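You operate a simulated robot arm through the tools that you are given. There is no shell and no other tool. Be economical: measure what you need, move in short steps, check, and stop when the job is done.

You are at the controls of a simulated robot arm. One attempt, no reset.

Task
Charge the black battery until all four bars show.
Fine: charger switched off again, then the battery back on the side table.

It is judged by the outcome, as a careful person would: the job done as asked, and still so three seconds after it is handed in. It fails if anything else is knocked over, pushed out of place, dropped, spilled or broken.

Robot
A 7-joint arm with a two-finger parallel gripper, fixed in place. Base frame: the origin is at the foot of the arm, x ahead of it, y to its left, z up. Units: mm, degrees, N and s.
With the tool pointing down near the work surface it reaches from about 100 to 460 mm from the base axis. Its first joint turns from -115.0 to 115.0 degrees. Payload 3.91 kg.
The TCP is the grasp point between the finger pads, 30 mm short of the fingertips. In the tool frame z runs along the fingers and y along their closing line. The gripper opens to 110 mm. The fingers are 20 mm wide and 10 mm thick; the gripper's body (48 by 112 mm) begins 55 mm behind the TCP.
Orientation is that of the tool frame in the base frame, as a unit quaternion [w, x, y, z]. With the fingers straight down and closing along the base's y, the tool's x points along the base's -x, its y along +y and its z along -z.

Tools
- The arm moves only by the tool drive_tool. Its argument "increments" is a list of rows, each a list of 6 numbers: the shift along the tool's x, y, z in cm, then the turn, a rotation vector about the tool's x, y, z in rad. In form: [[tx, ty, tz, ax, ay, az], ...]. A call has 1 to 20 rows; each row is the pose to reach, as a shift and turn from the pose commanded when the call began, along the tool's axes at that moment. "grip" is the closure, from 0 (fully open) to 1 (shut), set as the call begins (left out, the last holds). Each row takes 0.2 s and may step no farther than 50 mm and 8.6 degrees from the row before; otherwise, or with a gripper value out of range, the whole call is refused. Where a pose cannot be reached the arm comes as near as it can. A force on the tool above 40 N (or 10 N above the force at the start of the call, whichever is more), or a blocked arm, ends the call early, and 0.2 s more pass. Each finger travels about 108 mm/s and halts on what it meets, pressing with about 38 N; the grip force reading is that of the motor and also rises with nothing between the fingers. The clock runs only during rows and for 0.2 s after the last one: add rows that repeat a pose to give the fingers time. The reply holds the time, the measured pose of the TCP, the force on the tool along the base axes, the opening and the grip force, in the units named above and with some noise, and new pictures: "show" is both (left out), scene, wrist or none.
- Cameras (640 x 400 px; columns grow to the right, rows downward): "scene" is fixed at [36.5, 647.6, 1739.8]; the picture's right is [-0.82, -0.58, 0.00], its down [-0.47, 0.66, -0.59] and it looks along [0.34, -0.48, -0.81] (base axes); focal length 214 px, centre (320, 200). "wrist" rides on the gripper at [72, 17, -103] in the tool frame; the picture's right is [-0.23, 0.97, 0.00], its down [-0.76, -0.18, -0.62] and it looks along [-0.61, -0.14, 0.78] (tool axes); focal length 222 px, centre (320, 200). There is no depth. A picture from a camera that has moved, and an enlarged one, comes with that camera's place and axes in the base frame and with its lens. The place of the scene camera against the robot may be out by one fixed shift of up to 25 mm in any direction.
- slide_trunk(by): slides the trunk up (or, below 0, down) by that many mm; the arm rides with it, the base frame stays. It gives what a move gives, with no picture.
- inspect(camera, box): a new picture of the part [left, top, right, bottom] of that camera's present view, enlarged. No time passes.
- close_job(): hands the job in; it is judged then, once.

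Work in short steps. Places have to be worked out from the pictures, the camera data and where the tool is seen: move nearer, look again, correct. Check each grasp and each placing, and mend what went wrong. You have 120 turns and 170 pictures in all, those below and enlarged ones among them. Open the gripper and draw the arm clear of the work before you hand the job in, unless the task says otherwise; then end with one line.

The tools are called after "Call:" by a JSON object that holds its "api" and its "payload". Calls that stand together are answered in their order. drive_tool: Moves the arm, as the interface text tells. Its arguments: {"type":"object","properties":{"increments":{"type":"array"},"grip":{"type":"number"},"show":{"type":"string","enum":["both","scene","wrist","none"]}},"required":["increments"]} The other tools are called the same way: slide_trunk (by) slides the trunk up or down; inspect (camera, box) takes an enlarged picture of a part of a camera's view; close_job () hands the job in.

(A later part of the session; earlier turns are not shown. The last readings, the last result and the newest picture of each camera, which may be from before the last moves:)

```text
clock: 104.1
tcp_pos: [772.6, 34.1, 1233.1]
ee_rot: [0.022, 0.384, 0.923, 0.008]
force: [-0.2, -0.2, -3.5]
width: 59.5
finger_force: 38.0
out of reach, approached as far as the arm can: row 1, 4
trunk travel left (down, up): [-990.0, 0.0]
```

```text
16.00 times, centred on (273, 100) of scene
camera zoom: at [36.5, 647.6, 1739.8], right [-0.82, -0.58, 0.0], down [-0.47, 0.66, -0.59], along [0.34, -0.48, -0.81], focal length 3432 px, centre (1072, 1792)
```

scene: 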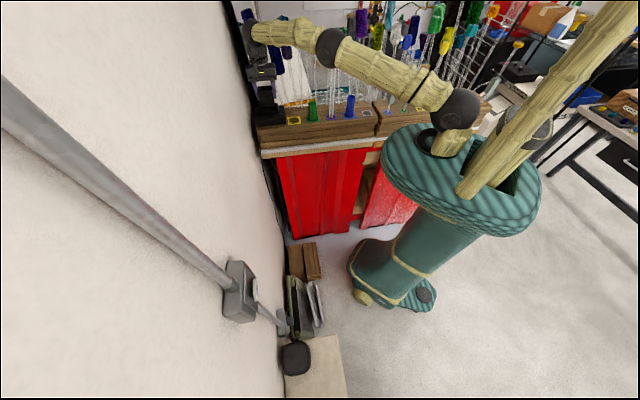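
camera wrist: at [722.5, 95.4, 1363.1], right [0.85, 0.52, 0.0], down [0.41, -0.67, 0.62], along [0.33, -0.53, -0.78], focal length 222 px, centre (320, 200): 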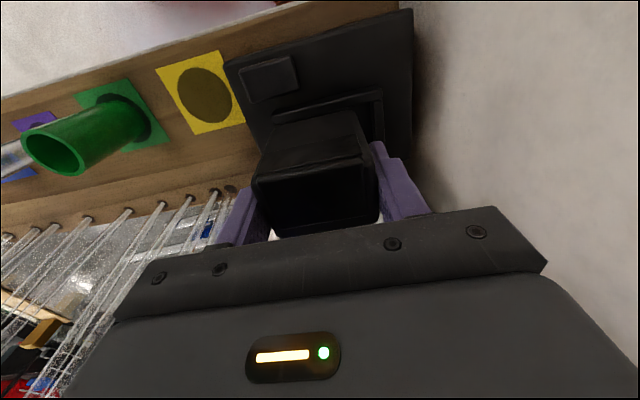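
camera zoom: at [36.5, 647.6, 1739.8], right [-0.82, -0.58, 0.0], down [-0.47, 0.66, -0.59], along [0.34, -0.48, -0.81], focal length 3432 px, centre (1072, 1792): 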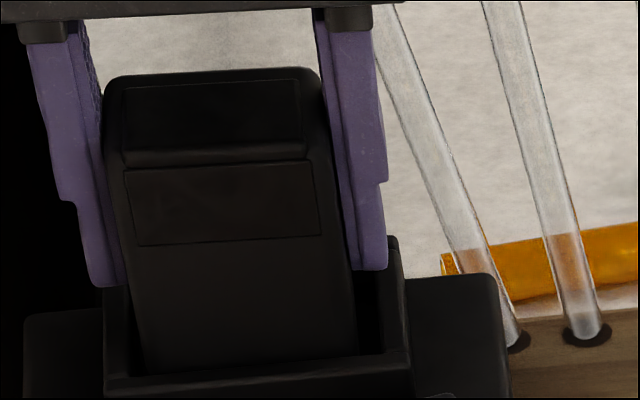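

The battery is entering the cradle without contact. I lower further in small steps until it seats.

Call:
{"api": "drive_tool", "payload": {"increments": [[0, 0, 0.3, 0, 0, 0], [0, 0, 0.6, 0, 0, 0], [0, 0, 0.9, 0, 0, 0]], "show": "none"}}

Call:
{"api": "inspect", "payload": {"camera": "scene", "box": [253, 88, 293, 113]}}

```text
clock: 104.9
tcp_pos: [772.1, 33.1, 1227.7]
ee_rot: [0.027, 0.383, 0.923, 0.011]
force: [7.6, 0.7, 23.5]
width: 59.8
finger_force: 38.2
trunk travel left (down, up): [-990.0, 0.0]
```

```text
16.00 times, centred on (273, 100) of scene
camera zoom: at [36.5, 647.6, 1739.8], right [-0.82, -0.58, 0.0], down [-0.47, 0.66, -0.59], along [0.34, -0.48, -0.81], focal length 3432 px, centre (1072, 1792)
```

zoom: 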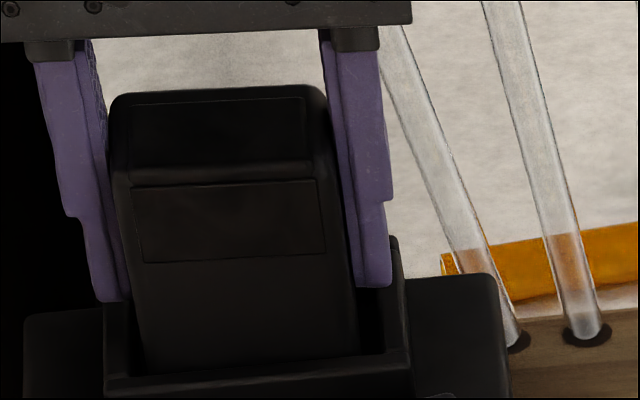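

Contact 23 N with the battery base ~12 mm below the rim: it is on the cradle floor. I release gently.

Call:
{"api": "drive_tool", "payload": {"increments": [[0, 0, -0.2, 0, 0, 0], [0, 0, -0.2, 0, 0, 0], [0, 0, -0.2, 0, 0, 0]], "grip": 0.3, "show": "wrist"}}

Call:
{"api": "inspect", "payload": {"camera": "scene", "box": [253, 88, 293, 113]}}

```text
clock: 105.7
tcp_pos: [771.8, 33.0, 1222.3]
ee_rot: [0.022, 0.383, 0.923, 0.008]
force: [0.3, -1.0, -0.1]
width: 77.1
finger_force: 0.2
trunk travel left (down, up): [-990.0, 0.0]
camera wrist: at [727.6, 96.8, 1325.0], right [0.85, 0.53, 0.04], down [0.38, -0.66, 0.64], along [0.36, -0.53, -0.76], focal length 222 px, centre (320, 200)
```

wrist: 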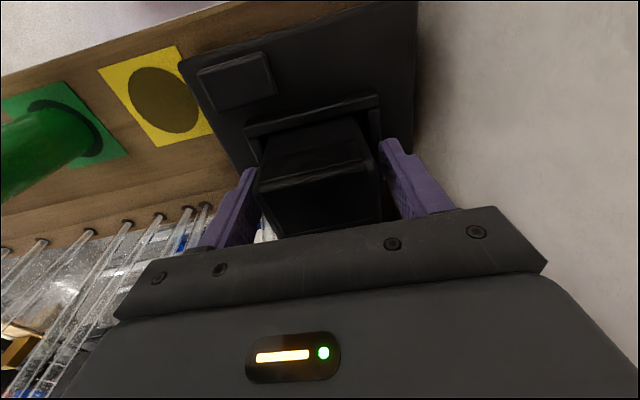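

```text
16.00 times, centred on (273, 100) of scene
camera zoom: at [36.5, 647.6, 1739.8], right [-0.82, -0.58, 0.0], down [-0.47, 0.66, -0.59], along [0.34, -0.48, -0.81], focal length 3432 px, centre (1072, 1792)
```

zoom: 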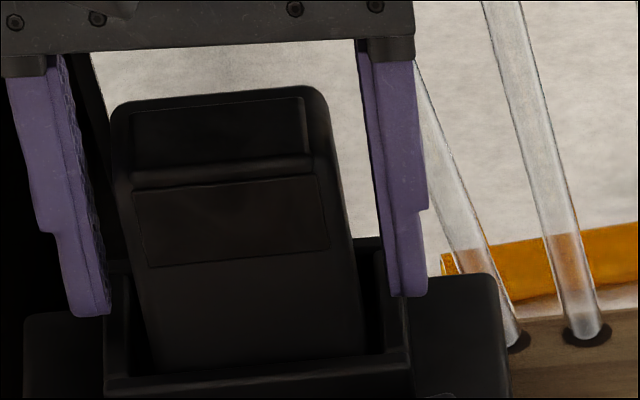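

The battery sits in the cradle. I withdraw up and toward the front (the fingers straddle it sideways, so this direction is free).

Call:
{"api": "drive_tool", "payload": {"increments": [[0.6, 0, -0.8, 0, 0, 0], [1.4, 0, -1.6, 0, 0, 0], [2.4, 0, -2.6, 0, 0, 0], [3.6, 0, -4, 0, 0, 0], [5, 0, -6, 0, 0, 0], [8, 0, -8, 0, 0, 0]], "show": "wrist"}}

Call:
{"api": "inspect", "payload": {"camera": "scene", "box": [243, 78, 303, 118]}}

```text
clock: 107.1
tcp_pos: [755.1, 100.0, 1309.1]
ee_rot: [0.022, 0.384, 0.923, 0.008]
force: [-0.3, 0.2, -0.3]
width: 77.0
finger_force: 0.1
out of reach, approached as far as the arm can: row 2, 3, 4, 5, 6
trunk travel left (down, up): [-990.0, 0.0]
camera wrist: at [711.3, 163.6, 1409.5], right [0.85, 0.53, 0.04], down [0.38, -0.66, 0.64], along [0.36, -0.53, -0.76], focal length 222 px, centre (320, 200)
```

wrist: 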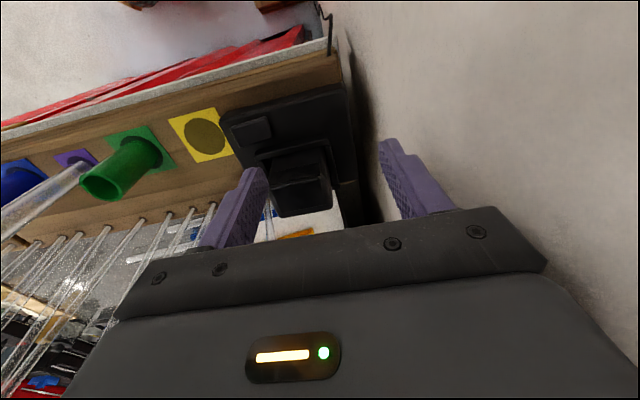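

```text
10.00 times, centred on (273, 98) of scene
camera zoom: at [36.5, 647.6, 1739.8], right [-0.82, -0.58, 0.0], down [-0.47, 0.66, -0.59], along [0.34, -0.48, -0.81], focal length 2145 px, centre (790, 1220)
```

zoom: 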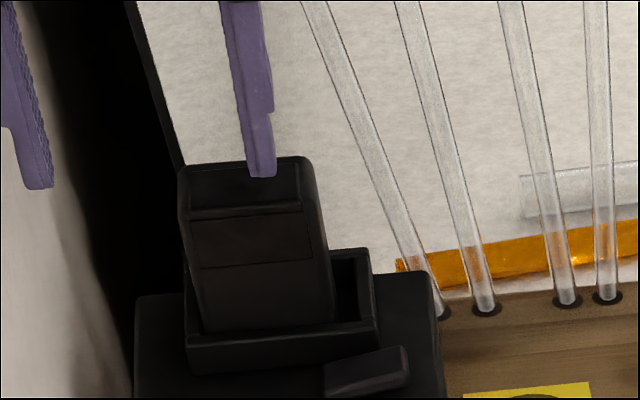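

The arm is stretched again and drifted sideways near the wall, nudging the battery within its cradle; the fingers are now above it. I free the arm with the pitch-back trick, moving inward and away from the wall.

Call:
{"api": "drive_tool", "payload": {"increments": [[1, -3, -1, 0.09, 0.09, 0], [3, -6, -2.5, 0.18, 0.18, 0], [6, -9, -4, 0.28, 0.28, 0], [9, -12, -5, 0.38, 0.38, 0], [12, -15, -6, 0.48, 0.48, 0], [15, -18, -7, 0.58, 0.58, 0]], "show": "both"}}

```text
clock: 108.1
tcp_pos: [677.7, 139.3, 1424.3]
ee_rot: [-0.102, 0.308, 0.946, 0.019]
force: [0.3, -4.3, -0.4]
width: 76.9
finger_force: 0.2
out of reach, approached as far as the arm can: row 2, 3
trunk travel left (down, up): [-990.0, 0.0]
stopped in row 5: the arm was blocked; the commanded pose is now the measured one
camera wrist: at [648.5, 186.1, 1540.0], right [0.75, 0.66, -0.07], down [0.61, -0.64, 0.46], along [0.25, -0.39, -0.89], focal length 222 px, centre (320, 200)
```

scene: 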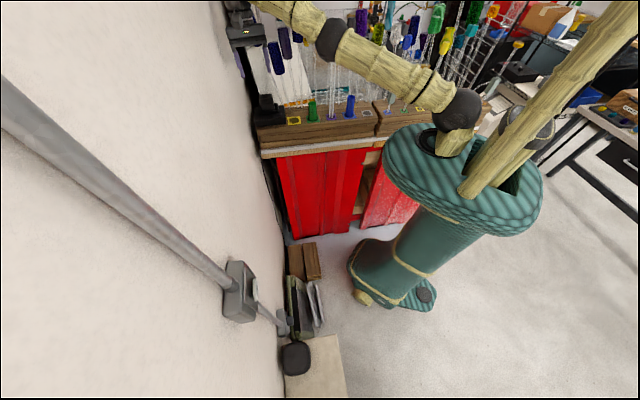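
wrist: 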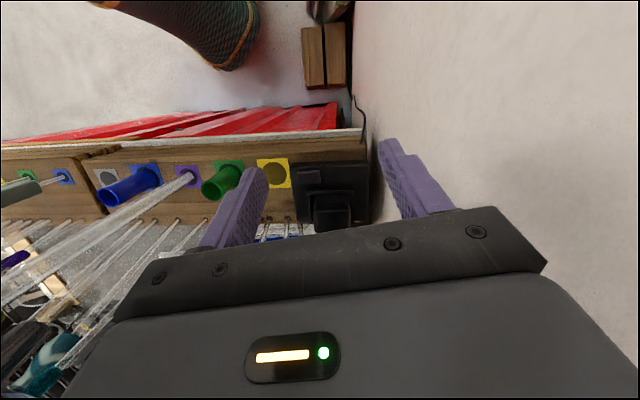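

The arm got blocked, probably near the wall. I move sideways away from the wall (base −y) before anything else.

Call:
{"api": "drive_tool", "payload": {"increments": [[-1, -3, 0, 0, 0, 0], [-2, -6, -0.2, 0, 0, 0], [-3, -9, -0.4, 0, 0, 0]], "show": "none"}}

```text
clock: 108.5
tcp_pos: [679.2, 128.9, 1424.6]
ee_rot: [-0.101, 0.309, 0.946, 0.01]
force: [0.7, -0.9, 0.0]
width: 77.1
finger_force: 0.0
out of reach, approached as far as the arm can: row 1
trunk travel left (down, up): [-990.0, 0.0]
stopped in row 1: the arm was blocked; the commanded pose is now the measured one
```

Call:
{"api": "inspect", "payload": {"camera": "scene", "box": [215, 0, 375, 100]}}

```text
4.00 times, centred on (295, 50) of scene
camera zoom: at [36.5, 647.6, 1739.8], right [-0.82, -0.58, 0.0], down [-0.47, 0.66, -0.59], along [0.34, -0.48, -0.81], focal length 858 px, centre (420, 800)
```

zoom: 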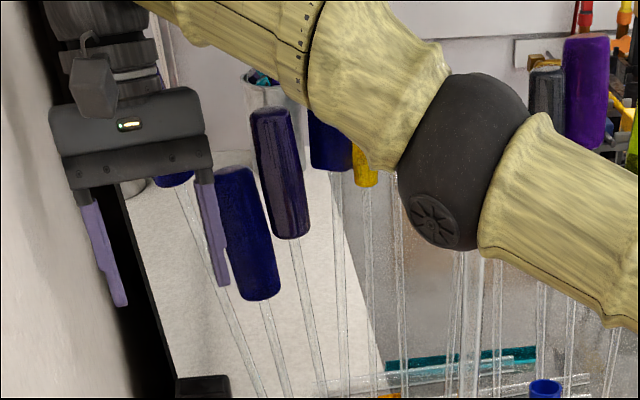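

Nothing obvious is touching, though the hand is near the wall. I try smaller, slower steps away from it.

Call:
{"api": "drive_tool", "payload": {"increments": [[0, -0.7, 0, 0, 0, 0], [0, -1.4, 0, 0, 0, 0], [0, -2.1, 0, 0, 0, 0], [0, -2.8, 0, 0, 0, 0]], "show": "none"}}

```text
clock: 109.5
tcp_pos: [682.6, 122.0, 1426.5]
ee_rot: [-0.1, 0.31, 0.945, 0.011]
force: [0.2, -0.6, 0.2]
width: 77.0
finger_force: 0.1
out of reach, approached as far as the arm can: row 1, 2, 3, 4
trunk travel left (down, up): [-990.0, 0.0]
```

Still stretched. I apply the pitch-back motion purely in the radial plane (fingers toward the robot, pulling inward), which worked before.

Call:
{"api": "drive_tool", "payload": {"increments": [[3.3, -2.2, -1.3, 0.075, 0.105, 0.013], [6.6, -4.4, -2.1, 0.15, 0.21, 0.026], [9.9, -6.6, -2.85, 0.225, 0.315, 0.039], [13.05, -8.8, -3.2, 0.3, 0.42, 0.052], [16.05, -11, -2.5, 0.375, 0.525, 0.065], [19, -13.2, -1.8, 0.45, 0.63, 0.078]], "show": "scene"}}

```text
clock: 110.8
tcp_pos: [439.4, 84.0, 1493.7]
ee_rot: [-0.436, 0.303, 0.842, -0.097]
force: [0.3, -0.9, -0.3]
width: 76.8
finger_force: 0.0
out of reach, approached as far as the arm can: row 3, 4, 5, 6
trunk travel left (down, up): [-990.0, 0.0]
```

scene: 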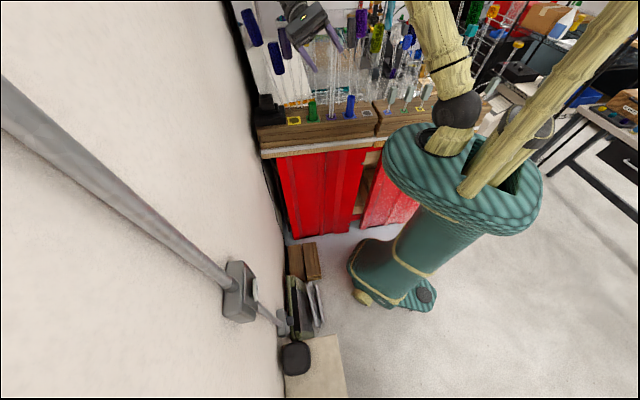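

Freed (radius 447). I rotate the tool back to vertical, yaw −45°, in place.

Call:
{"api": "drive_tool", "payload": {"increments": [[0, 0, 0, -0.076, -0.108, 0.0126], [0, 0, 0, -0.152, -0.217, 0.025], [0, 0, 0, -0.228, -0.325, 0.038], [0, 0, 0, -0.304, -0.434, 0.05], [0, 0, 0, -0.38, -0.542, 0.063], [0, 0, 0, -0.456, -0.65, 0.075], [0, 0, 0, -0.532, -0.759, 0.088]], "show": "none"}}

Call:
{"api": "inspect", "payload": {"camera": "scene", "box": [243, 78, 303, 118]}}

```text
clock: 112.5
tcp_pos: [435.9, 91.4, 1491.0]
ee_rot: [-0.017, 0.378, 0.926, -0.008]
force: [-0.3, -0.2, 0.2]
width: 76.8
finger_force: 0.0
trunk travel left (down, up): [-990.0, 0.0]
```

```text
10.00 times, centred on (273, 98) of scene
camera zoom: at [36.5, 647.6, 1739.8], right [-0.82, -0.58, 0.0], down [-0.47, 0.66, -0.59], along [0.34, -0.48, -0.81], focal length 2145 px, centre (790, 1220)
```

zoom: 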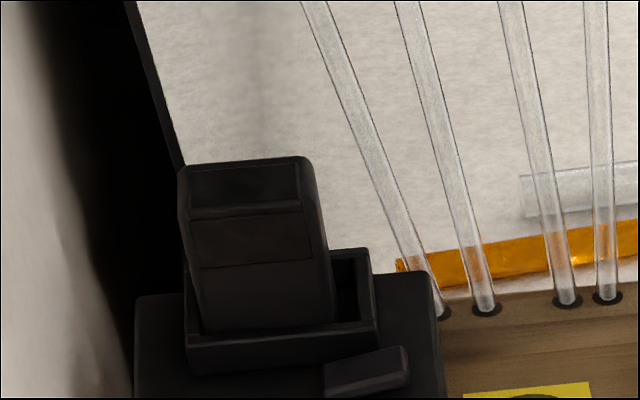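

The battery stands in the cradle. Now the switch: I look closely at the rocker.

Call:
{"api": "inspect", "payload": {"camera": "scene", "box": [267, 108, 291, 123]}}

Call:
{"api": "inspect", "payload": {"camera": "scene", "box": [255, 90, 287, 110]}}

```text
16.00 times, centred on (279, 116) of scene
camera zoom: at [36.5, 647.6, 1739.8], right [-0.82, -0.58, 0.0], down [-0.47, 0.66, -0.59], along [0.34, -0.48, -0.81], focal length 3432 px, centre (976, 1552)
```

zoom: 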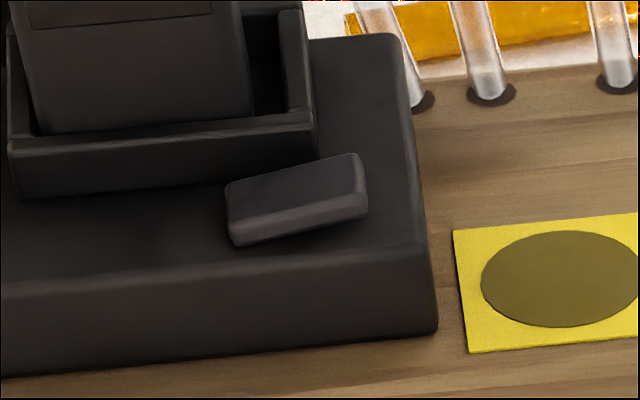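

```text
16.00 times, centred on (271, 100) of scene
camera zoom: at [36.5, 647.6, 1739.8], right [-0.82, -0.58, 0.0], down [-0.47, 0.66, -0.59], along [0.34, -0.48, -0.81], focal length 3432 px, centre (1104, 1800)
```

zoom: 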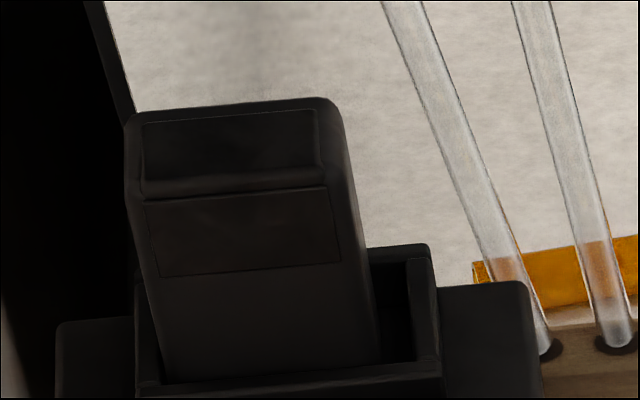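

The rocker's end away from the wall is raised. I close the gripper and approach to above that end, near (698, 36).

Call:
{"api": "drive_tool", "payload": {"increments": [[-1, 4, 1, -0.028, -0.025, 0.011], [-2, 8, 3, -0.028, -0.025, 0.011], [-4, 12, 5, -0.028, -0.025, 0.011], [-7, 14.4, 7, -0.028, -0.025, 0.011], [-10, 14.4, 10, -0.028, -0.025, 0.011], [-13, 14.4, 13, -0.028, -0.025, 0.011], [-16, 14.4, 15, -0.028, -0.025, 0.011], [-19, 14.4, 17, -0.028, -0.025, 0.011], [-22, 14.4, 19, -0.028, -0.025, 0.011]], "grip": 1, "show": "wrist"}}

```text
clock: 114.5
tcp_pos: [689.8, 40.4, 1288.1]
ee_rot: [-0.002, 0.384, 0.923, 0.0]
force: [-0.2, -0.7, 0.5]
width: 0.0
finger_force: 38.1
trunk travel left (down, up): [-990.0, 0.0]
camera wrist: at [650.8, 103.7, 1390.3], right [0.85, 0.53, 0.0], down [0.41, -0.67, 0.62], along [0.33, -0.53, -0.78], focal length 222 px, centre (320, 200)
```

wrist: 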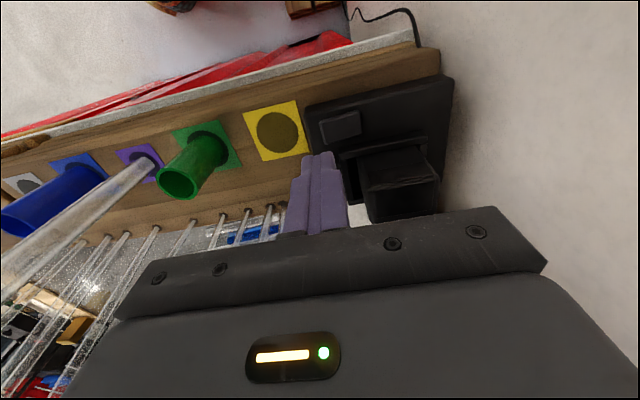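

Call:
{"api": "inspect", "payload": {"camera": "wrist", "box": [270, 80, 390, 170]}}

```text
4.44 times, centred on (330, 125) of wrist
camera zoom: at [650.8, 103.7, 1390.3], right [0.85, 0.53, 0.0], down [0.41, -0.67, 0.62], along [0.33, -0.53, -0.78], focal length 987 px, centre (276, 533)
```

zoom: 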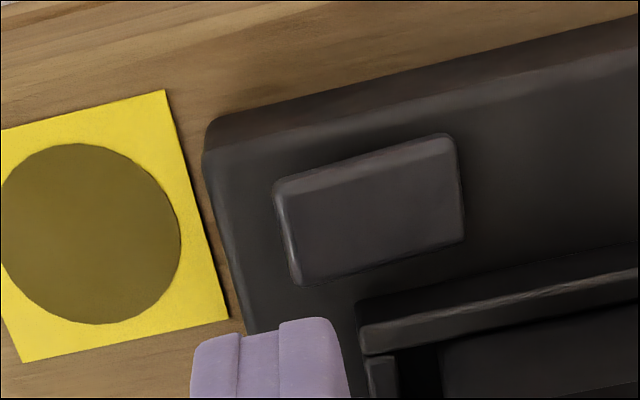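

I align over the raised end (s≈523, d≈467) and lower to just above it.

Call:
{"api": "drive_tool", "payload": {"increments": [[-0.4, 0.35, 2, 0, 0, 0], [-0.8, 0.65, 4, 0, 0, 0], [-0.8, 0.65, 6, 0, 0, 0]], "show": "none"}}

Call:
{"api": "inspect", "payload": {"camera": "scene", "box": [255, 93, 295, 118]}}

```text
clock: 115.2
tcp_pos: [700.2, 37.1, 1229.5]
ee_rot: [-0.001, 0.384, 0.923, 0.0]
force: [-0.2, -0.3, -0.4]
width: 0.0
finger_force: 38.5
trunk travel left (down, up): [-990.0, 0.0]
```

```text
16.00 times, centred on (275, 106) of scene
camera zoom: at [36.5, 647.6, 1739.8], right [-0.82, -0.58, 0.0], down [-0.47, 0.66, -0.59], along [0.34, -0.48, -0.81], focal length 3432 px, centre (1040, 1712)
```

zoom: 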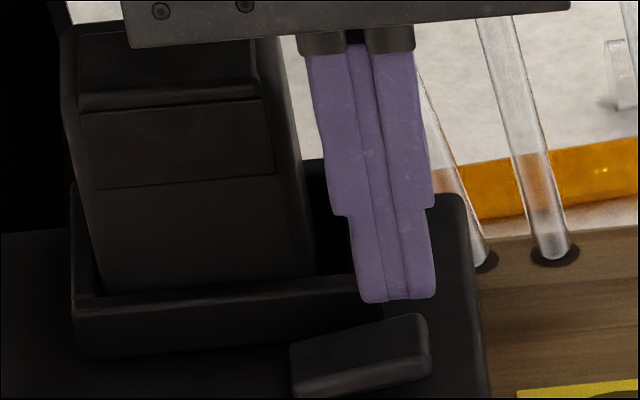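

Fingertips are right above the raised end. I press down in small steps.

Call:
{"api": "drive_tool", "payload": {"increments": [[0, 0, 0.6, 0, 0, 0], [0, 0, 1.0, 0, 0, 0], [0, 0, 1.3, 0, 0, 0], [0, 0, 1.6, 0, 0, 0], [0, 0, 1.8, 0, 0, 0]], "show": "none"}}

Call:
{"api": "inspect", "payload": {"camera": "scene", "box": [255, 93, 295, 118]}}

```text
clock: 116.5
tcp_pos: [700.6, 36.5, 1214.9]
ee_rot: [0.0, 0.384, 0.923, -0.001]
force: [-1.3, 0.5, 8.4]
width: 0.0
finger_force: 37.4
trunk travel left (down, up): [-990.0, 0.0]
```

```text
16.00 times, centred on (275, 106) of scene
camera zoom: at [36.5, 647.6, 1739.8], right [-0.82, -0.58, 0.0], down [-0.47, 0.66, -0.59], along [0.34, -0.48, -0.81], focal length 3432 px, centre (1040, 1712)
```

zoom: 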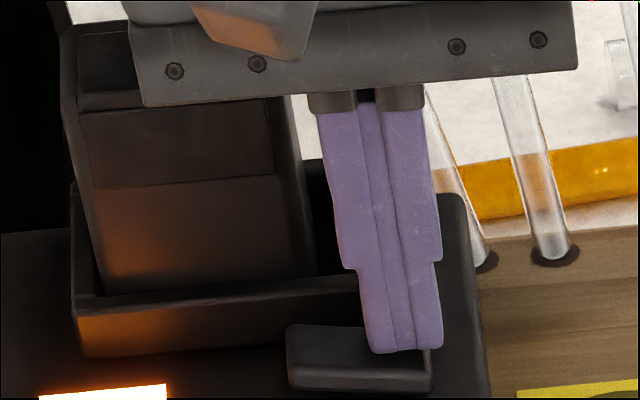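

The rocker tipped and an indicator has lit. I lift away and look.

Call:
{"api": "drive_tool", "payload": {"increments": [[0, 0, -2, 0, 0, 0], [0, 0, -5, 0, 0, 0], [3, -3, -8, 0, 0, 0], [6, -5, -11, 0, 0, 0]], "show": "none"}}

Call:
{"api": "inspect", "payload": {"camera": "scene", "box": [247, 90, 295, 120]}}

```text
refused: row 3 steps farther than a row can; nothing moved
```

```text
13.33 times, centred on (271, 105) of scene
camera zoom: at [36.5, 647.6, 1739.8], right [-0.82, -0.58, 0.0], down [-0.47, 0.66, -0.59], along [0.34, -0.48, -0.81], focal length 2860 px, centre (973, 1467)
```

zoom: 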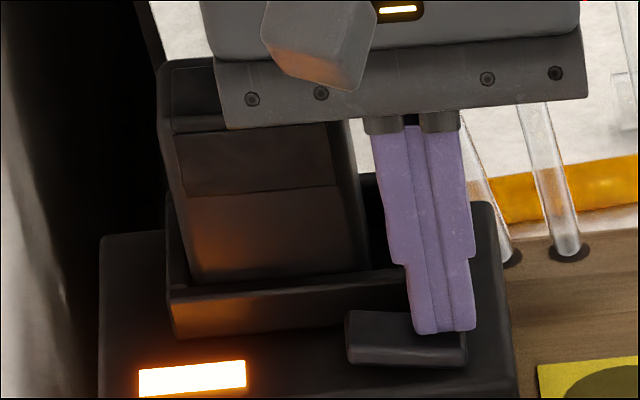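

Call:
{"api": "drive_tool", "payload": {"increments": [[0, 0, -2, 0, 0, 0], [0, 0, -5, 0, 0, 0], [2, -2, -8, 0, 0, 0], [4, -4, -11, 0, 0, 0]], "show": "none"}}

Call:
{"api": "inspect", "payload": {"camera": "scene", "box": [247, 90, 295, 120]}}

```text
clock: 117.5
tcp_pos: [639.5, 36.8, 1326.2]
ee_rot: [-0.001, 0.384, 0.923, 0.0]
force: [-0.8, -0.5, -0.1]
width: 0.0
finger_force: 37.6
trunk travel left (down, up): [-990.0, 0.0]
```

```text
13.33 times, centred on (271, 105) of scene
camera zoom: at [36.5, 647.6, 1739.8], right [-0.82, -0.58, 0.0], down [-0.47, 0.66, -0.59], along [0.34, -0.48, -0.81], focal length 2860 px, centre (973, 1467)
```

zoom: 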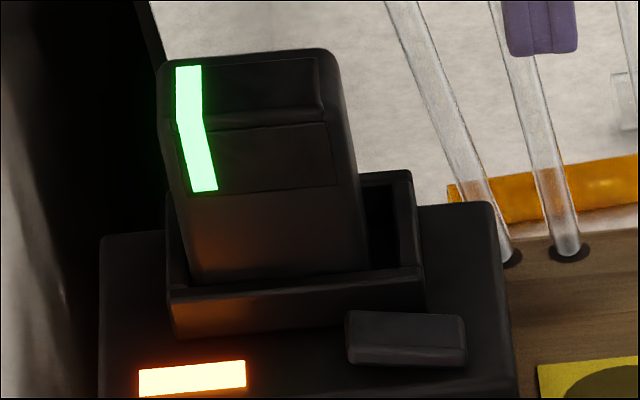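

Charging works: the first green bar shows on the battery. I wait with the arm still.

Call:
{"api": "drive_tool", "payload": {"increments": [[0, 0, 0, 0, 0, 0], [0, 0, 0, 0, 0, 0], [0, 0, 0, 0, 0, 0], [0, 0, 0, 0, 0, 0], [0, 0, 0, 0, 0, 0], [0, 0, 0, 0, 0, 0], [0, 0, 0, 0, 0, 0], [0, 0, 0, 0, 0, 0], [0, 0, 0, 0, 0, 0], [0, 0, 0, 0, 0, 0]], "show": "none"}}

Call:
{"api": "inspect", "payload": {"camera": "scene", "box": [247, 90, 295, 120]}}

```text
clock: 119.7
tcp_pos: [642.1, 36.9, 1325.9]
ee_rot: [-0.001, 0.384, 0.923, -0.001]
force: [0.2, 0.0, 0.2]
width: 0.1
finger_force: 37.6
trunk travel left (down, up): [-990.0, 0.0]
```

```text
13.33 times, centred on (271, 105) of scene
camera zoom: at [36.5, 647.6, 1739.8], right [-0.82, -0.58, 0.0], down [-0.47, 0.66, -0.59], along [0.34, -0.48, -0.81], focal length 2860 px, centre (973, 1467)
```

zoom: 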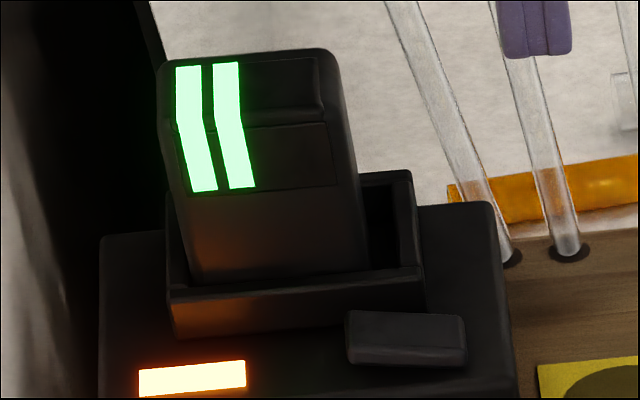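

Two bars. I keep waiting in short waits.

Call:
{"api": "drive_tool", "payload": {"increments": [[0, 0, 0, 0, 0, 0], [0, 0, 0, 0, 0, 0], [0, 0, 0, 0, 0, 0], [0, 0, 0, 0, 0, 0], [0, 0, 0, 0, 0, 0], [0, 0, 0, 0, 0, 0], [0, 0, 0, 0, 0, 0], [0, 0, 0, 0, 0, 0], [0, 0, 0, 0, 0, 0], [0, 0, 0, 0, 0, 0], [0, 0, 0, 0, 0, 0], [0, 0, 0, 0, 0, 0], [0, 0, 0, 0, 0, 0], [0, 0, 0, 0, 0, 0]], "show": "none"}}

Call:
{"api": "inspect", "payload": {"camera": "scene", "box": [247, 90, 295, 120]}}

```text
clock: 122.7
tcp_pos: [641.3, 38.0, 1325.0]
ee_rot: [-0.001, 0.384, 0.923, -0.001]
force: [0.1, -0.2, 0.2]
width: 0.1
finger_force: 38.4
trunk travel left (down, up): [-990.0, 0.0]
```

```text
13.33 times, centred on (271, 105) of scene
camera zoom: at [36.5, 647.6, 1739.8], right [-0.82, -0.58, 0.0], down [-0.47, 0.66, -0.59], along [0.34, -0.48, -0.81], focal length 2860 px, centre (973, 1467)
```

zoom: 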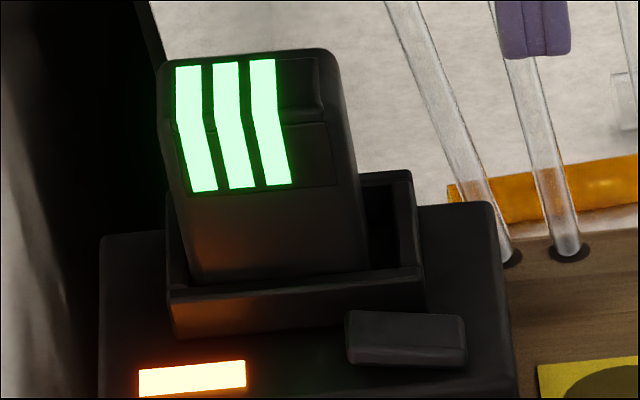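

Three bars. While it continues I position above the rocker's other end (s≈549, d≈467), which is now the raised one.

Call:
{"api": "drive_tool", "payload": {"increments": [[0, 3, 0, 0, 0, 0], [-1, 6, 0, 0, 0, 0], [-3, 6.9, 2, 0, 0, 0], [-4.1, 6.9, 5, 0, 0, 0], [-4.1, 6.9, 8, 0, 0, 0]], "show": "none"}}

Call:
{"api": "inspect", "payload": {"camera": "scene", "box": [247, 90, 295, 120]}}

Call:
{"api": "inspect", "payload": {"camera": "wrist", "box": [220, 50, 420, 210]}}

```text
clock: 123.8
tcp_pos: [723.0, 57.0, 1242.6]
ee_rot: [-0.002, 0.385, 0.923, 0.0]
force: [-0.6, 0.3, -0.6]
width: 0.0
finger_force: 37.3
trunk travel left (down, up): [-990.0, 0.0]
```

```text
13.33 times, centred on (271, 105) of scene
camera zoom: at [36.5, 647.6, 1739.8], right [-0.82, -0.58, 0.0], down [-0.47, 0.66, -0.59], along [0.34, -0.48, -0.81], focal length 2860 px, centre (973, 1467)
```

zoom: 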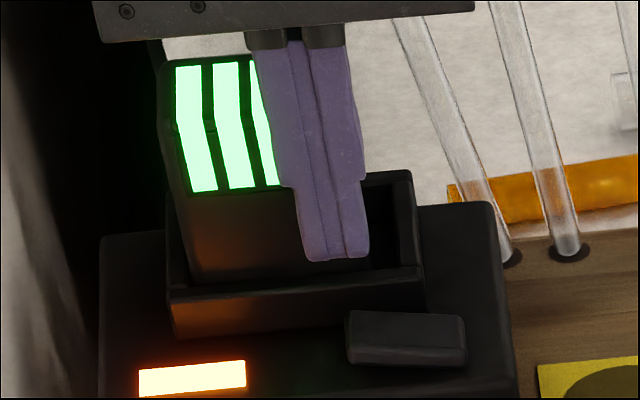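

```text
2.50 times, centred on (320, 130) of wrist
camera zoom: at [684.4, 121.1, 1345.4], right [0.85, 0.53, 0.0], down [0.41, -0.67, 0.62], along [0.33, -0.53, -0.78], focal length 555 px, centre (320, 375)
```

zoom: 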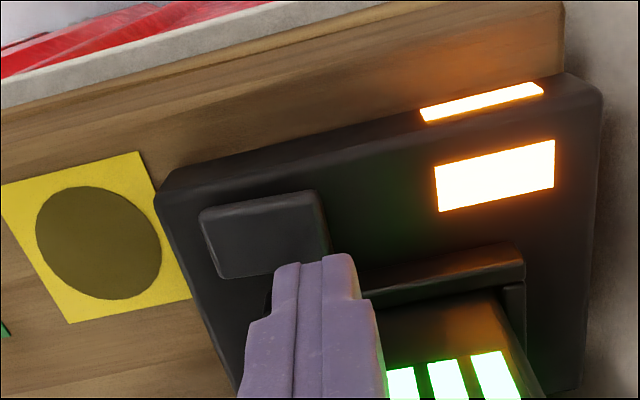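

The fingers hide the fourth bar, so I pull back 3 cm to see it while waiting.

Call:
{"api": "drive_tool", "payload": {"increments": [[1.5, -1.5, -1.5, 0, 0, 0], [3, -4.5, -3, 0, 0, 0], [3, -6, -3, 0, 0, 0], [3, -6, -3, 0, 0, 0], [3, -6, -3, 0, 0, 0], [3, -6, -3, 0, 0, 0], [3, -6, -3, 0, 0, 0]], "show": "none"}}

Call:
{"api": "inspect", "payload": {"camera": "scene", "box": [247, 90, 295, 120]}}

```text
clock: 125.5
tcp_pos: [656.4, 36.0, 1273.7]
ee_rot: [-0.001, 0.384, 0.923, -0.001]
force: [0.6, -0.9, 0.2]
width: 0.0
finger_force: 37.2
trunk travel left (down, up): [-990.0, 0.0]
```

```text
13.33 times, centred on (271, 105) of scene
camera zoom: at [36.5, 647.6, 1739.8], right [-0.82, -0.58, 0.0], down [-0.47, 0.66, -0.59], along [0.34, -0.48, -0.81], focal length 2860 px, centre (973, 1467)
```

zoom: 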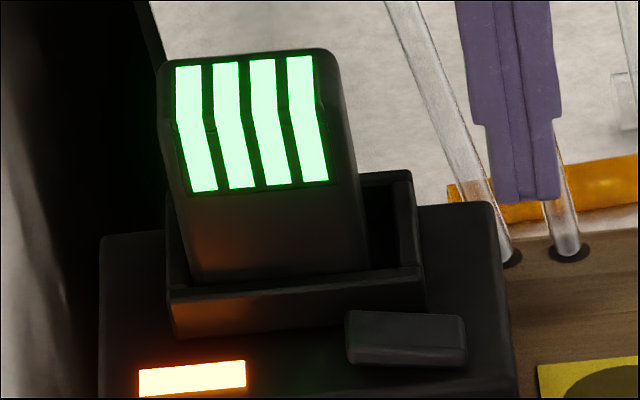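

All four bars show. Now I press the rocker's other end to switch off.

Call:
{"api": "drive_tool", "payload": {"increments": [[-1, 3.5, 0, 0, 0, 0], [-2.2, 5.9, 1, 0, 0, 0], [-2.7, 5.9, 3, 0, 0, 0], [-2.7, 5.9, 4.5, 0, 0, 0]], "show": "none"}}

Call:
{"api": "drive_tool", "payload": {"increments": [[0, 0, 0.6, 0, 0, 0], [0, 0, 1.0, 0, 0, 0], [0, 0, 1.3, 0, 0, 0], [0, 0, 1.6, 0, 0, 0]], "show": "none"}}

Call:
{"api": "inspect", "payload": {"camera": "scene", "box": [247, 90, 295, 120]}}

```text
clock: 126.5
tcp_pos: [718.4, 58.3, 1224.8]
ee_rot: [-0.001, 0.383, 0.924, 0.0]
force: [1.4, 0.5, -0.8]
width: 0.1
finger_force: 37.8
trunk travel left (down, up): [-990.0, 0.0]
```

```text
clock: 127.5
tcp_pos: [718.7, 58.0, 1214.5]
ee_rot: [0.0, 0.385, 0.923, 0.002]
force: [2.5, 1.6, 13.6]
width: 0.0
finger_force: 38.0
trunk travel left (down, up): [-990.0, 0.0]
```

```text
13.33 times, centred on (271, 105) of scene
camera zoom: at [36.5, 647.6, 1739.8], right [-0.82, -0.58, 0.0], down [-0.47, 0.66, -0.59], along [0.34, -0.48, -0.81], focal length 2860 px, centre (973, 1467)
```

zoom: 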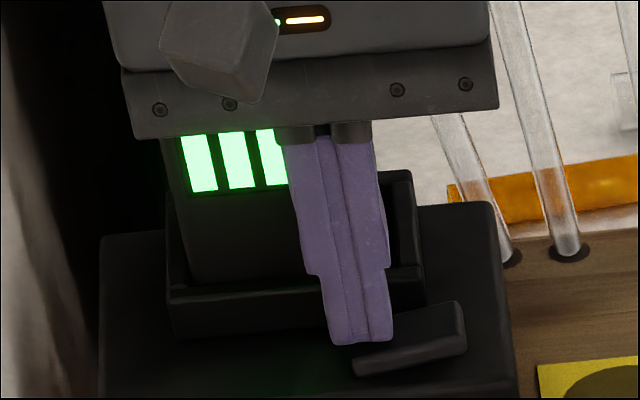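

Switched off: the indicator is dark and the bars remain. I lift off and back away to locate the battery for retrieval.

Call:
{"api": "drive_tool", "payload": {"increments": [[0, 0, -2, 0, 0, 0], [1, 0, -4, 0, 0, 0], [3.5, -2, -7, 0, 0, 0], [6, -4, -10, 0, 0, 0], [8, -6, -13, 0, 0, 0]], "grip": 1, "show": "wrist"}}

Call:
{"api": "inspect", "payload": {"camera": "scene", "box": [247, 90, 295, 120]}}

Call:
{"api": "inspect", "payload": {"camera": "wrist", "box": [310, 70, 490, 220]}}

```text
clock: 128.7
tcp_pos: [619.0, 70.1, 1345.0]
ee_rot: [0.0, 0.385, 0.923, 0.0]
force: [-0.4, 0.6, -0.5]
width: 0.0
finger_force: 37.9
trunk travel left (down, up): [-990.0, 0.0]
camera wrist: at [580.5, 134.6, 1448.7], right [0.85, 0.52, 0.0], down [0.41, -0.67, 0.62], along [0.33, -0.53, -0.78], focal length 222 px, centre (320, 200)
```

wrist: 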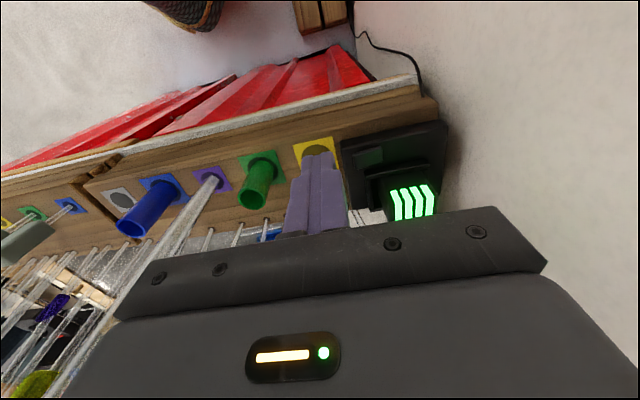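

```text
13.33 times, centred on (271, 105) of scene
camera zoom: at [36.5, 647.6, 1739.8], right [-0.82, -0.58, 0.0], down [-0.47, 0.66, -0.59], along [0.34, -0.48, -0.81], focal length 2860 px, centre (973, 1467)
```

zoom: 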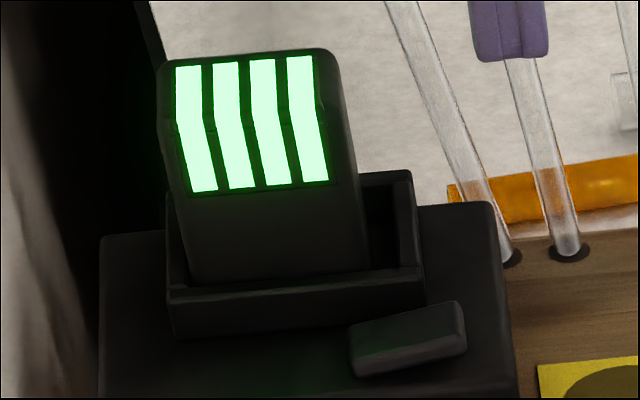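

```text
2.67 times, centred on (400, 145) of wrist
camera zoom: at [580.5, 134.6, 1448.7], right [0.85, 0.52, 0.0], down [0.41, -0.67, 0.62], along [0.33, -0.53, -0.78], focal length 592 px, centre (107, 347)
```

zoom: 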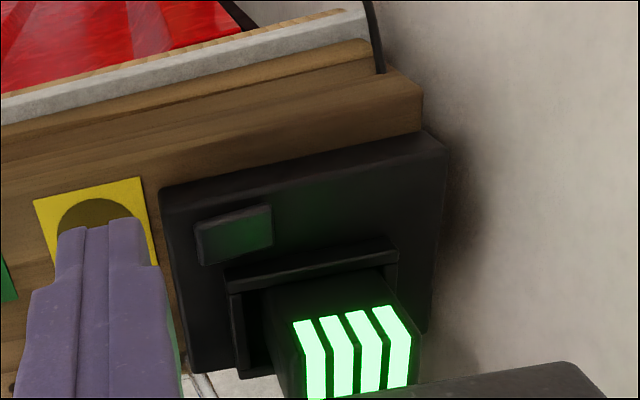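

The battery leans against the wall-side of its cradle at about (776, 37). To keep the arm bent this time I lower the trunk 80 (so the trunk can do the vertical lift later) and pitch the fingers ~15° toward the back.

Call:
{"api": "slide_trunk", "payload": {"by": -80}}

Call:
{"api": "drive_tool", "payload": {"increments": [[0, 3, -1.5, 0, -0.1, 0], [-1, 6, -3, 0, -0.2, 0], [-3, 8.3, -4, 0, -0.26, 0], [-6, 8.3, -4, 0, -0.26, 0], [-9, 8.3, -4, 0, -0.26, 0], [-11, 8.3, -4, 0, -0.26, 0]], "grip": 0.22, "show": "wrist"}}

Call:
{"api": "inspect", "payload": {"camera": "wrist", "box": [210, 60, 430, 210]}}

```text
clock: 129.8
tcp_pos: [620.6, 71.4, 1265.2]
ee_rot: [-0.002, 0.384, 0.923, 0.0]
force: [-0.5, 0.0, -0.5]
width: 0.0
finger_force: 37.3
trunk travel left (down, up): [-910.0, 80.0]
```

```text
clock: 131.2
tcp_pos: [758.7, 51.6, 1302.0]
ee_rot: [0.118, 0.38, 0.916, -0.049]
force: [0.4, 0.5, 0.4]
width: 85.8
finger_force: 0.1
trunk travel left (down, up): [-910.0, 80.0]
camera wrist: at [702.2, 132.1, 1383.5], right [0.85, 0.53, 0.06], down [0.28, -0.53, 0.8], along [0.45, -0.66, -0.6], focal length 222 px, centre (320, 200)
```

wrist: 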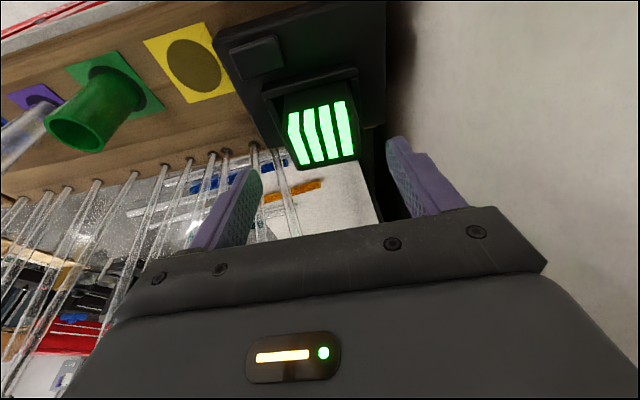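

```text
2.67 times, centred on (320, 135) of wrist
camera zoom: at [702.2, 132.1, 1383.5], right [0.85, 0.53, 0.06], down [0.28, -0.53, 0.8], along [0.45, -0.66, -0.6], focal length 592 px, centre (320, 373)
```

zoom: 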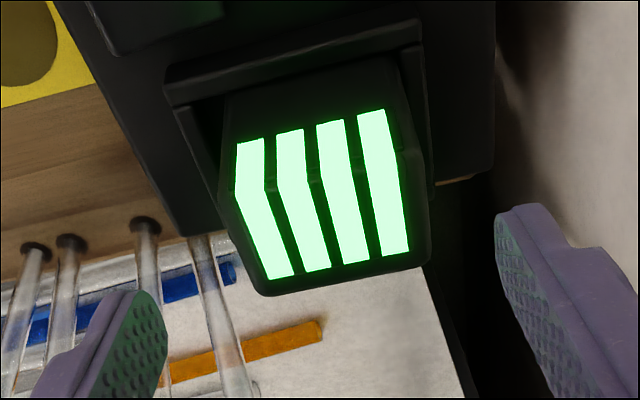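

Precise now: the battery is centred at (778, 33), upright. I move 27 mm deeper, then straight down around it, checking midway.

Call:
{"api": "drive_tool", "payload": {"increments": [[-1.3, 0.1, 0.35, 0, 0, 0], [-2.6, 0.1, 0.7, 0, 0, 0], [-2.1, 0.1, 2.6, 0, 0, 0], [-1.6, 0.1, 4.5, 0, 0, 0]], "show": "wrist"}}

Call:
{"api": "inspect", "payload": {"camera": "scene", "box": [243, 80, 299, 115]}}

```text
clock: 132.2
tcp_pos: [778.0, 32.2, 1264.4]
ee_rot: [0.118, 0.381, 0.915, -0.05]
force: [0.1, 0.0, -0.4]
width: 85.6
finger_force: 0.1
out of reach, approached as far as the arm can: row 2
trunk travel left (down, up): [-910.0, 80.0]
camera wrist: at [721.2, 113.7, 1344.7], right [0.85, 0.53, 0.06], down [0.28, -0.53, 0.8], along [0.45, -0.66, -0.6], focal length 222 px, centre (320, 200)
```

wrist: 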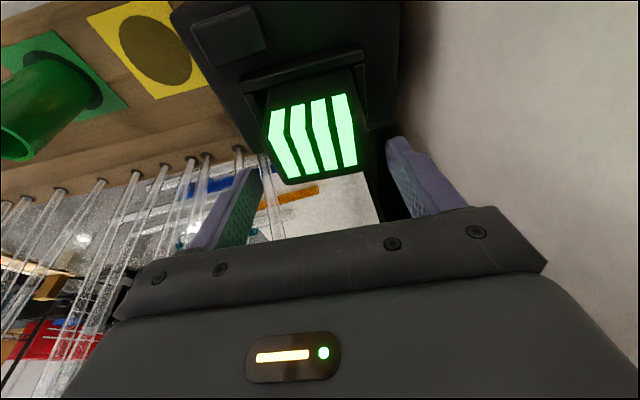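

```text
11.43 times, centred on (271, 98) of scene
camera zoom: at [36.5, 647.6, 1739.8], right [-0.82, -0.58, 0.0], down [-0.47, 0.66, -0.59], along [0.34, -0.48, -0.81], focal length 2451 px, centre (880, 1371)
```

zoom: 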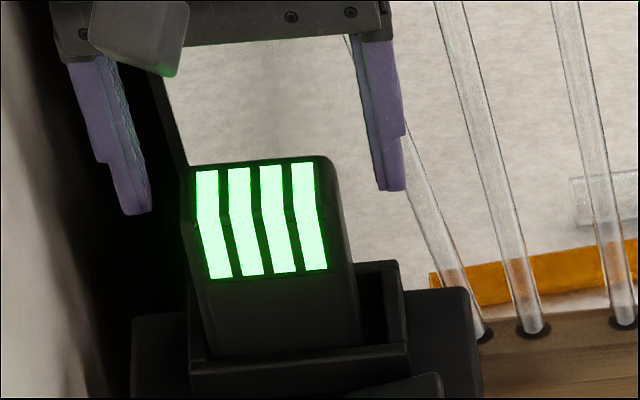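

Centred. I descend the remaining ~37 mm vertically.

Call:
{"api": "drive_tool", "payload": {"increments": [[0.3, 0.05, 1.2, 0, 0, 0], [0.62, 0.05, 2.4, 0, 0, 0], [0.95, 0.05, 3.55, 0, 0, 0]], "show": "none"}}

Call:
{"api": "inspect", "payload": {"camera": "scene", "box": [243, 80, 299, 115]}}

Call:
{"api": "inspect", "payload": {"camera": "wrist", "box": [200, 70, 440, 230]}}

```text
clock: 133.0
tcp_pos: [777.6, 34.4, 1228.4]
ee_rot: [0.118, 0.381, 0.916, -0.05]
force: [-0.3, -0.1, -0.4]
width: 85.8
finger_force: 0.1
trunk travel left (down, up): [-910.0, 80.0]
```

```text
11.43 times, centred on (271, 98) of scene
camera zoom: at [36.5, 647.6, 1739.8], right [-0.82, -0.58, 0.0], down [-0.47, 0.66, -0.59], along [0.34, -0.48, -0.81], focal length 2451 px, centre (880, 1371)
```

zoom: 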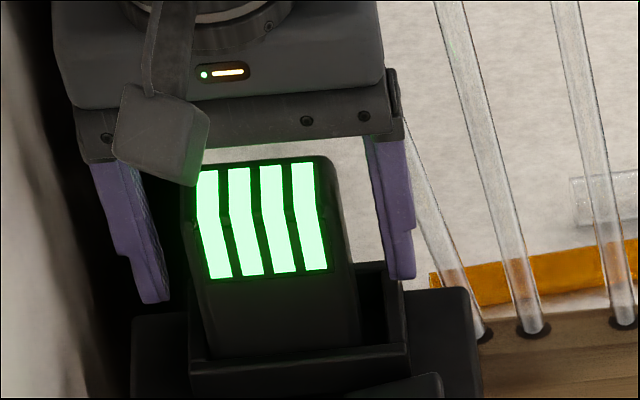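

```text
2.50 times, centred on (320, 150) of wrist
camera zoom: at [722.2, 114.7, 1308.4], right [0.85, 0.53, 0.06], down [0.28, -0.53, 0.8], along [0.45, -0.66, -0.6], focal length 555 px, centre (320, 325)
```

zoom: 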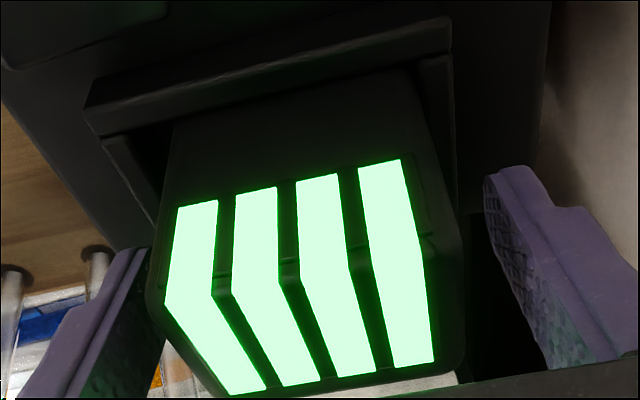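

Fingers straddle the battery. I go 3 mm lower and close.

Call:
{"api": "drive_tool", "payload": {"increments": [[0.08, 0, 0.3, 0, 0, 0], [0.08, 0, 0.3, 0, 0, 0], [0.08, 0, 0.3, 0, 0, 0], [0.08, 0, 0.3, 0, 0, 0]], "grip": 1, "show": "none"}}

Call:
{"api": "inspect", "payload": {"camera": "scene", "box": [243, 80, 299, 115]}}

```text
clock: 134.0
tcp_pos: [777.1, 33.6, 1226.1]
ee_rot: [0.12, 0.381, 0.915, -0.051]
force: [4.6, 2.3, 11.1]
width: 59.8
finger_force: 38.0
trunk travel left (down, up): [-910.0, 80.0]
```

```text
11.43 times, centred on (271, 98) of scene
camera zoom: at [36.5, 647.6, 1739.8], right [-0.82, -0.58, 0.0], down [-0.47, 0.66, -0.59], along [0.34, -0.48, -0.81], focal length 2451 px, centre (880, 1371)
```

zoom: 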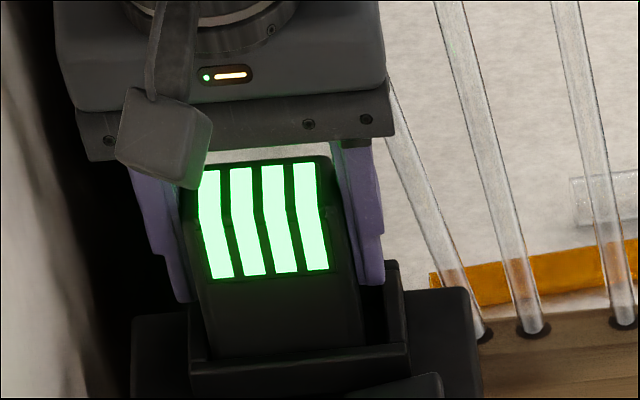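

Gripped at 60 mm. I lift straight up with the trunk, first a little to test.

Call:
{"api": "slide_trunk", "payload": {"by": 15}}

Call:
{"api": "inspect", "payload": {"camera": "scene", "box": [243, 80, 299, 115]}}

```text
clock: 134.7
tcp_pos: [777.1, 33.7, 1238.1]
ee_rot: [0.118, 0.38, 0.916, -0.05]
force: [0.3, 0.6, -4.1]
width: 59.8
finger_force: 37.7
trunk travel left (down, up): [-925.0, 65.0]
```

```text
11.43 times, centred on (271, 98) of scene
camera zoom: at [36.5, 647.6, 1739.8], right [-0.82, -0.58, 0.0], down [-0.47, 0.66, -0.59], along [0.34, -0.48, -0.81], focal length 2451 px, centre (880, 1371)
```

zoom: 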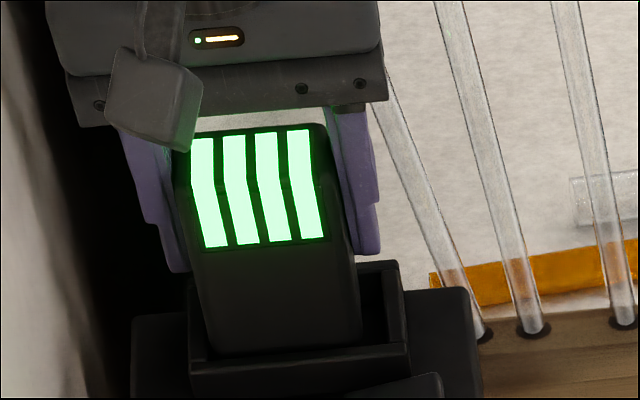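

The battery rises with the hand and the charger stays put. I complete the trunk lift.

Call:
{"api": "slide_trunk", "payload": {"by": 65}}

Call:
{"api": "inspect", "payload": {"camera": "scene", "box": [233, 70, 305, 115]}}

```text
clock: 135.7
tcp_pos: [778.9, 32.2, 1304.5]
ee_rot: [0.118, 0.381, 0.916, -0.05]
force: [0.4, 0.5, -3.2]
width: 59.9
finger_force: 37.7
trunk travel left (down, up): [-990.0, 0.0]
```

```text
8.89 times, centred on (269, 92) of scene
camera zoom: at [36.5, 647.6, 1739.8], right [-0.82, -0.58, 0.0], down [-0.47, 0.66, -0.59], along [0.34, -0.48, -0.81], focal length 1906 px, centre (773, 1156)
```

zoom: 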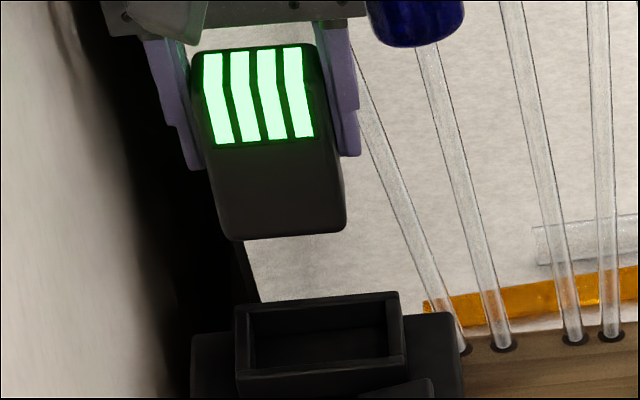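

Clear of the cradle with all four bars lit. I retreat toward the front while un-pitching, keeping away from the wall.

Call:
{"api": "drive_tool", "payload": {"increments": [[2.5, -0.5, -0.7, 0, 0.07, 0], [5, -1.5, -1.4, 0, 0.14, 0], [8, -3, -2.2, 0, 0.2, 0], [11.5, -5, -3.1, 0, 0.26, 0], [15, -7.5, -4, 0, 0.26, 0]], "show": "scene"}}

```text
clock: 136.9
tcp_pos: [614.2, 91.8, 1307.1]
ee_rot: [-0.002, 0.384, 0.923, 0.001]
force: [0.0, 0.4, -2.8]
width: 59.8
finger_force: 38.1
trunk travel left (down, up): [-990.0, 0.0]
```

scene: 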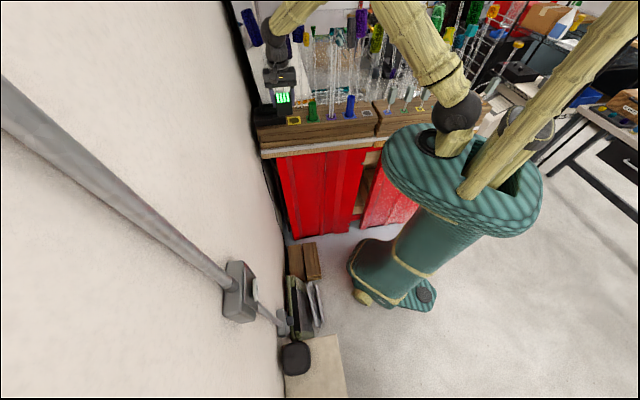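

Smooth. Now I swing back to the side-table side, yawing to +45°.

Call:
{"api": "drive_tool", "payload": {"increments": [[4.1, -0.6, -0.5, 0, 0, -0.087], [8.3, -1.1, -1, 0, 0, -0.175], [12.5, -1.4, -1.5, 0, 0, -0.262], [16.7, -1.5, -2, 0, 0, -0.349], [20.9, -1.5, -2.5, 0, 0, -0.436], [25, -1.5, -3, 0, 0, -0.524], [29.2, -1.8, -3, 0, 0, -0.611], [33.4, -2.3, -3, 0, 0, -0.698], [37.6, -3, -3, 0, 0, -0.785], [41.8, -4, -3, 0, 0, -0.873], [46, -5, -3, 0, 0, -0.96], [50.1, -6, -3, 0, 0, -1.047], [54.3, -7, -3, 0, 0, -1.135], [58.5, -8, -3, 0, 0, -1.222], [62.7, -9, -3, 0, 0, -1.309], [66.9, -10, -3, 0, 0, -1.396], [71, -11, -3, 0, 0, -1.484], [75.1, -11.7, -3, 0, 0, -1.571]], "show": "none"}}

```text
clock: 140.7
tcp_pos: [1.3, 540.8, 1340.3]
ee_rot: [-0.001, -0.382, 0.924, 0.001]
force: [-0.3, 0.3, -2.9]
width: 59.8
finger_force: 38.4
trunk travel left (down, up): [-990.0, 0.0]
```

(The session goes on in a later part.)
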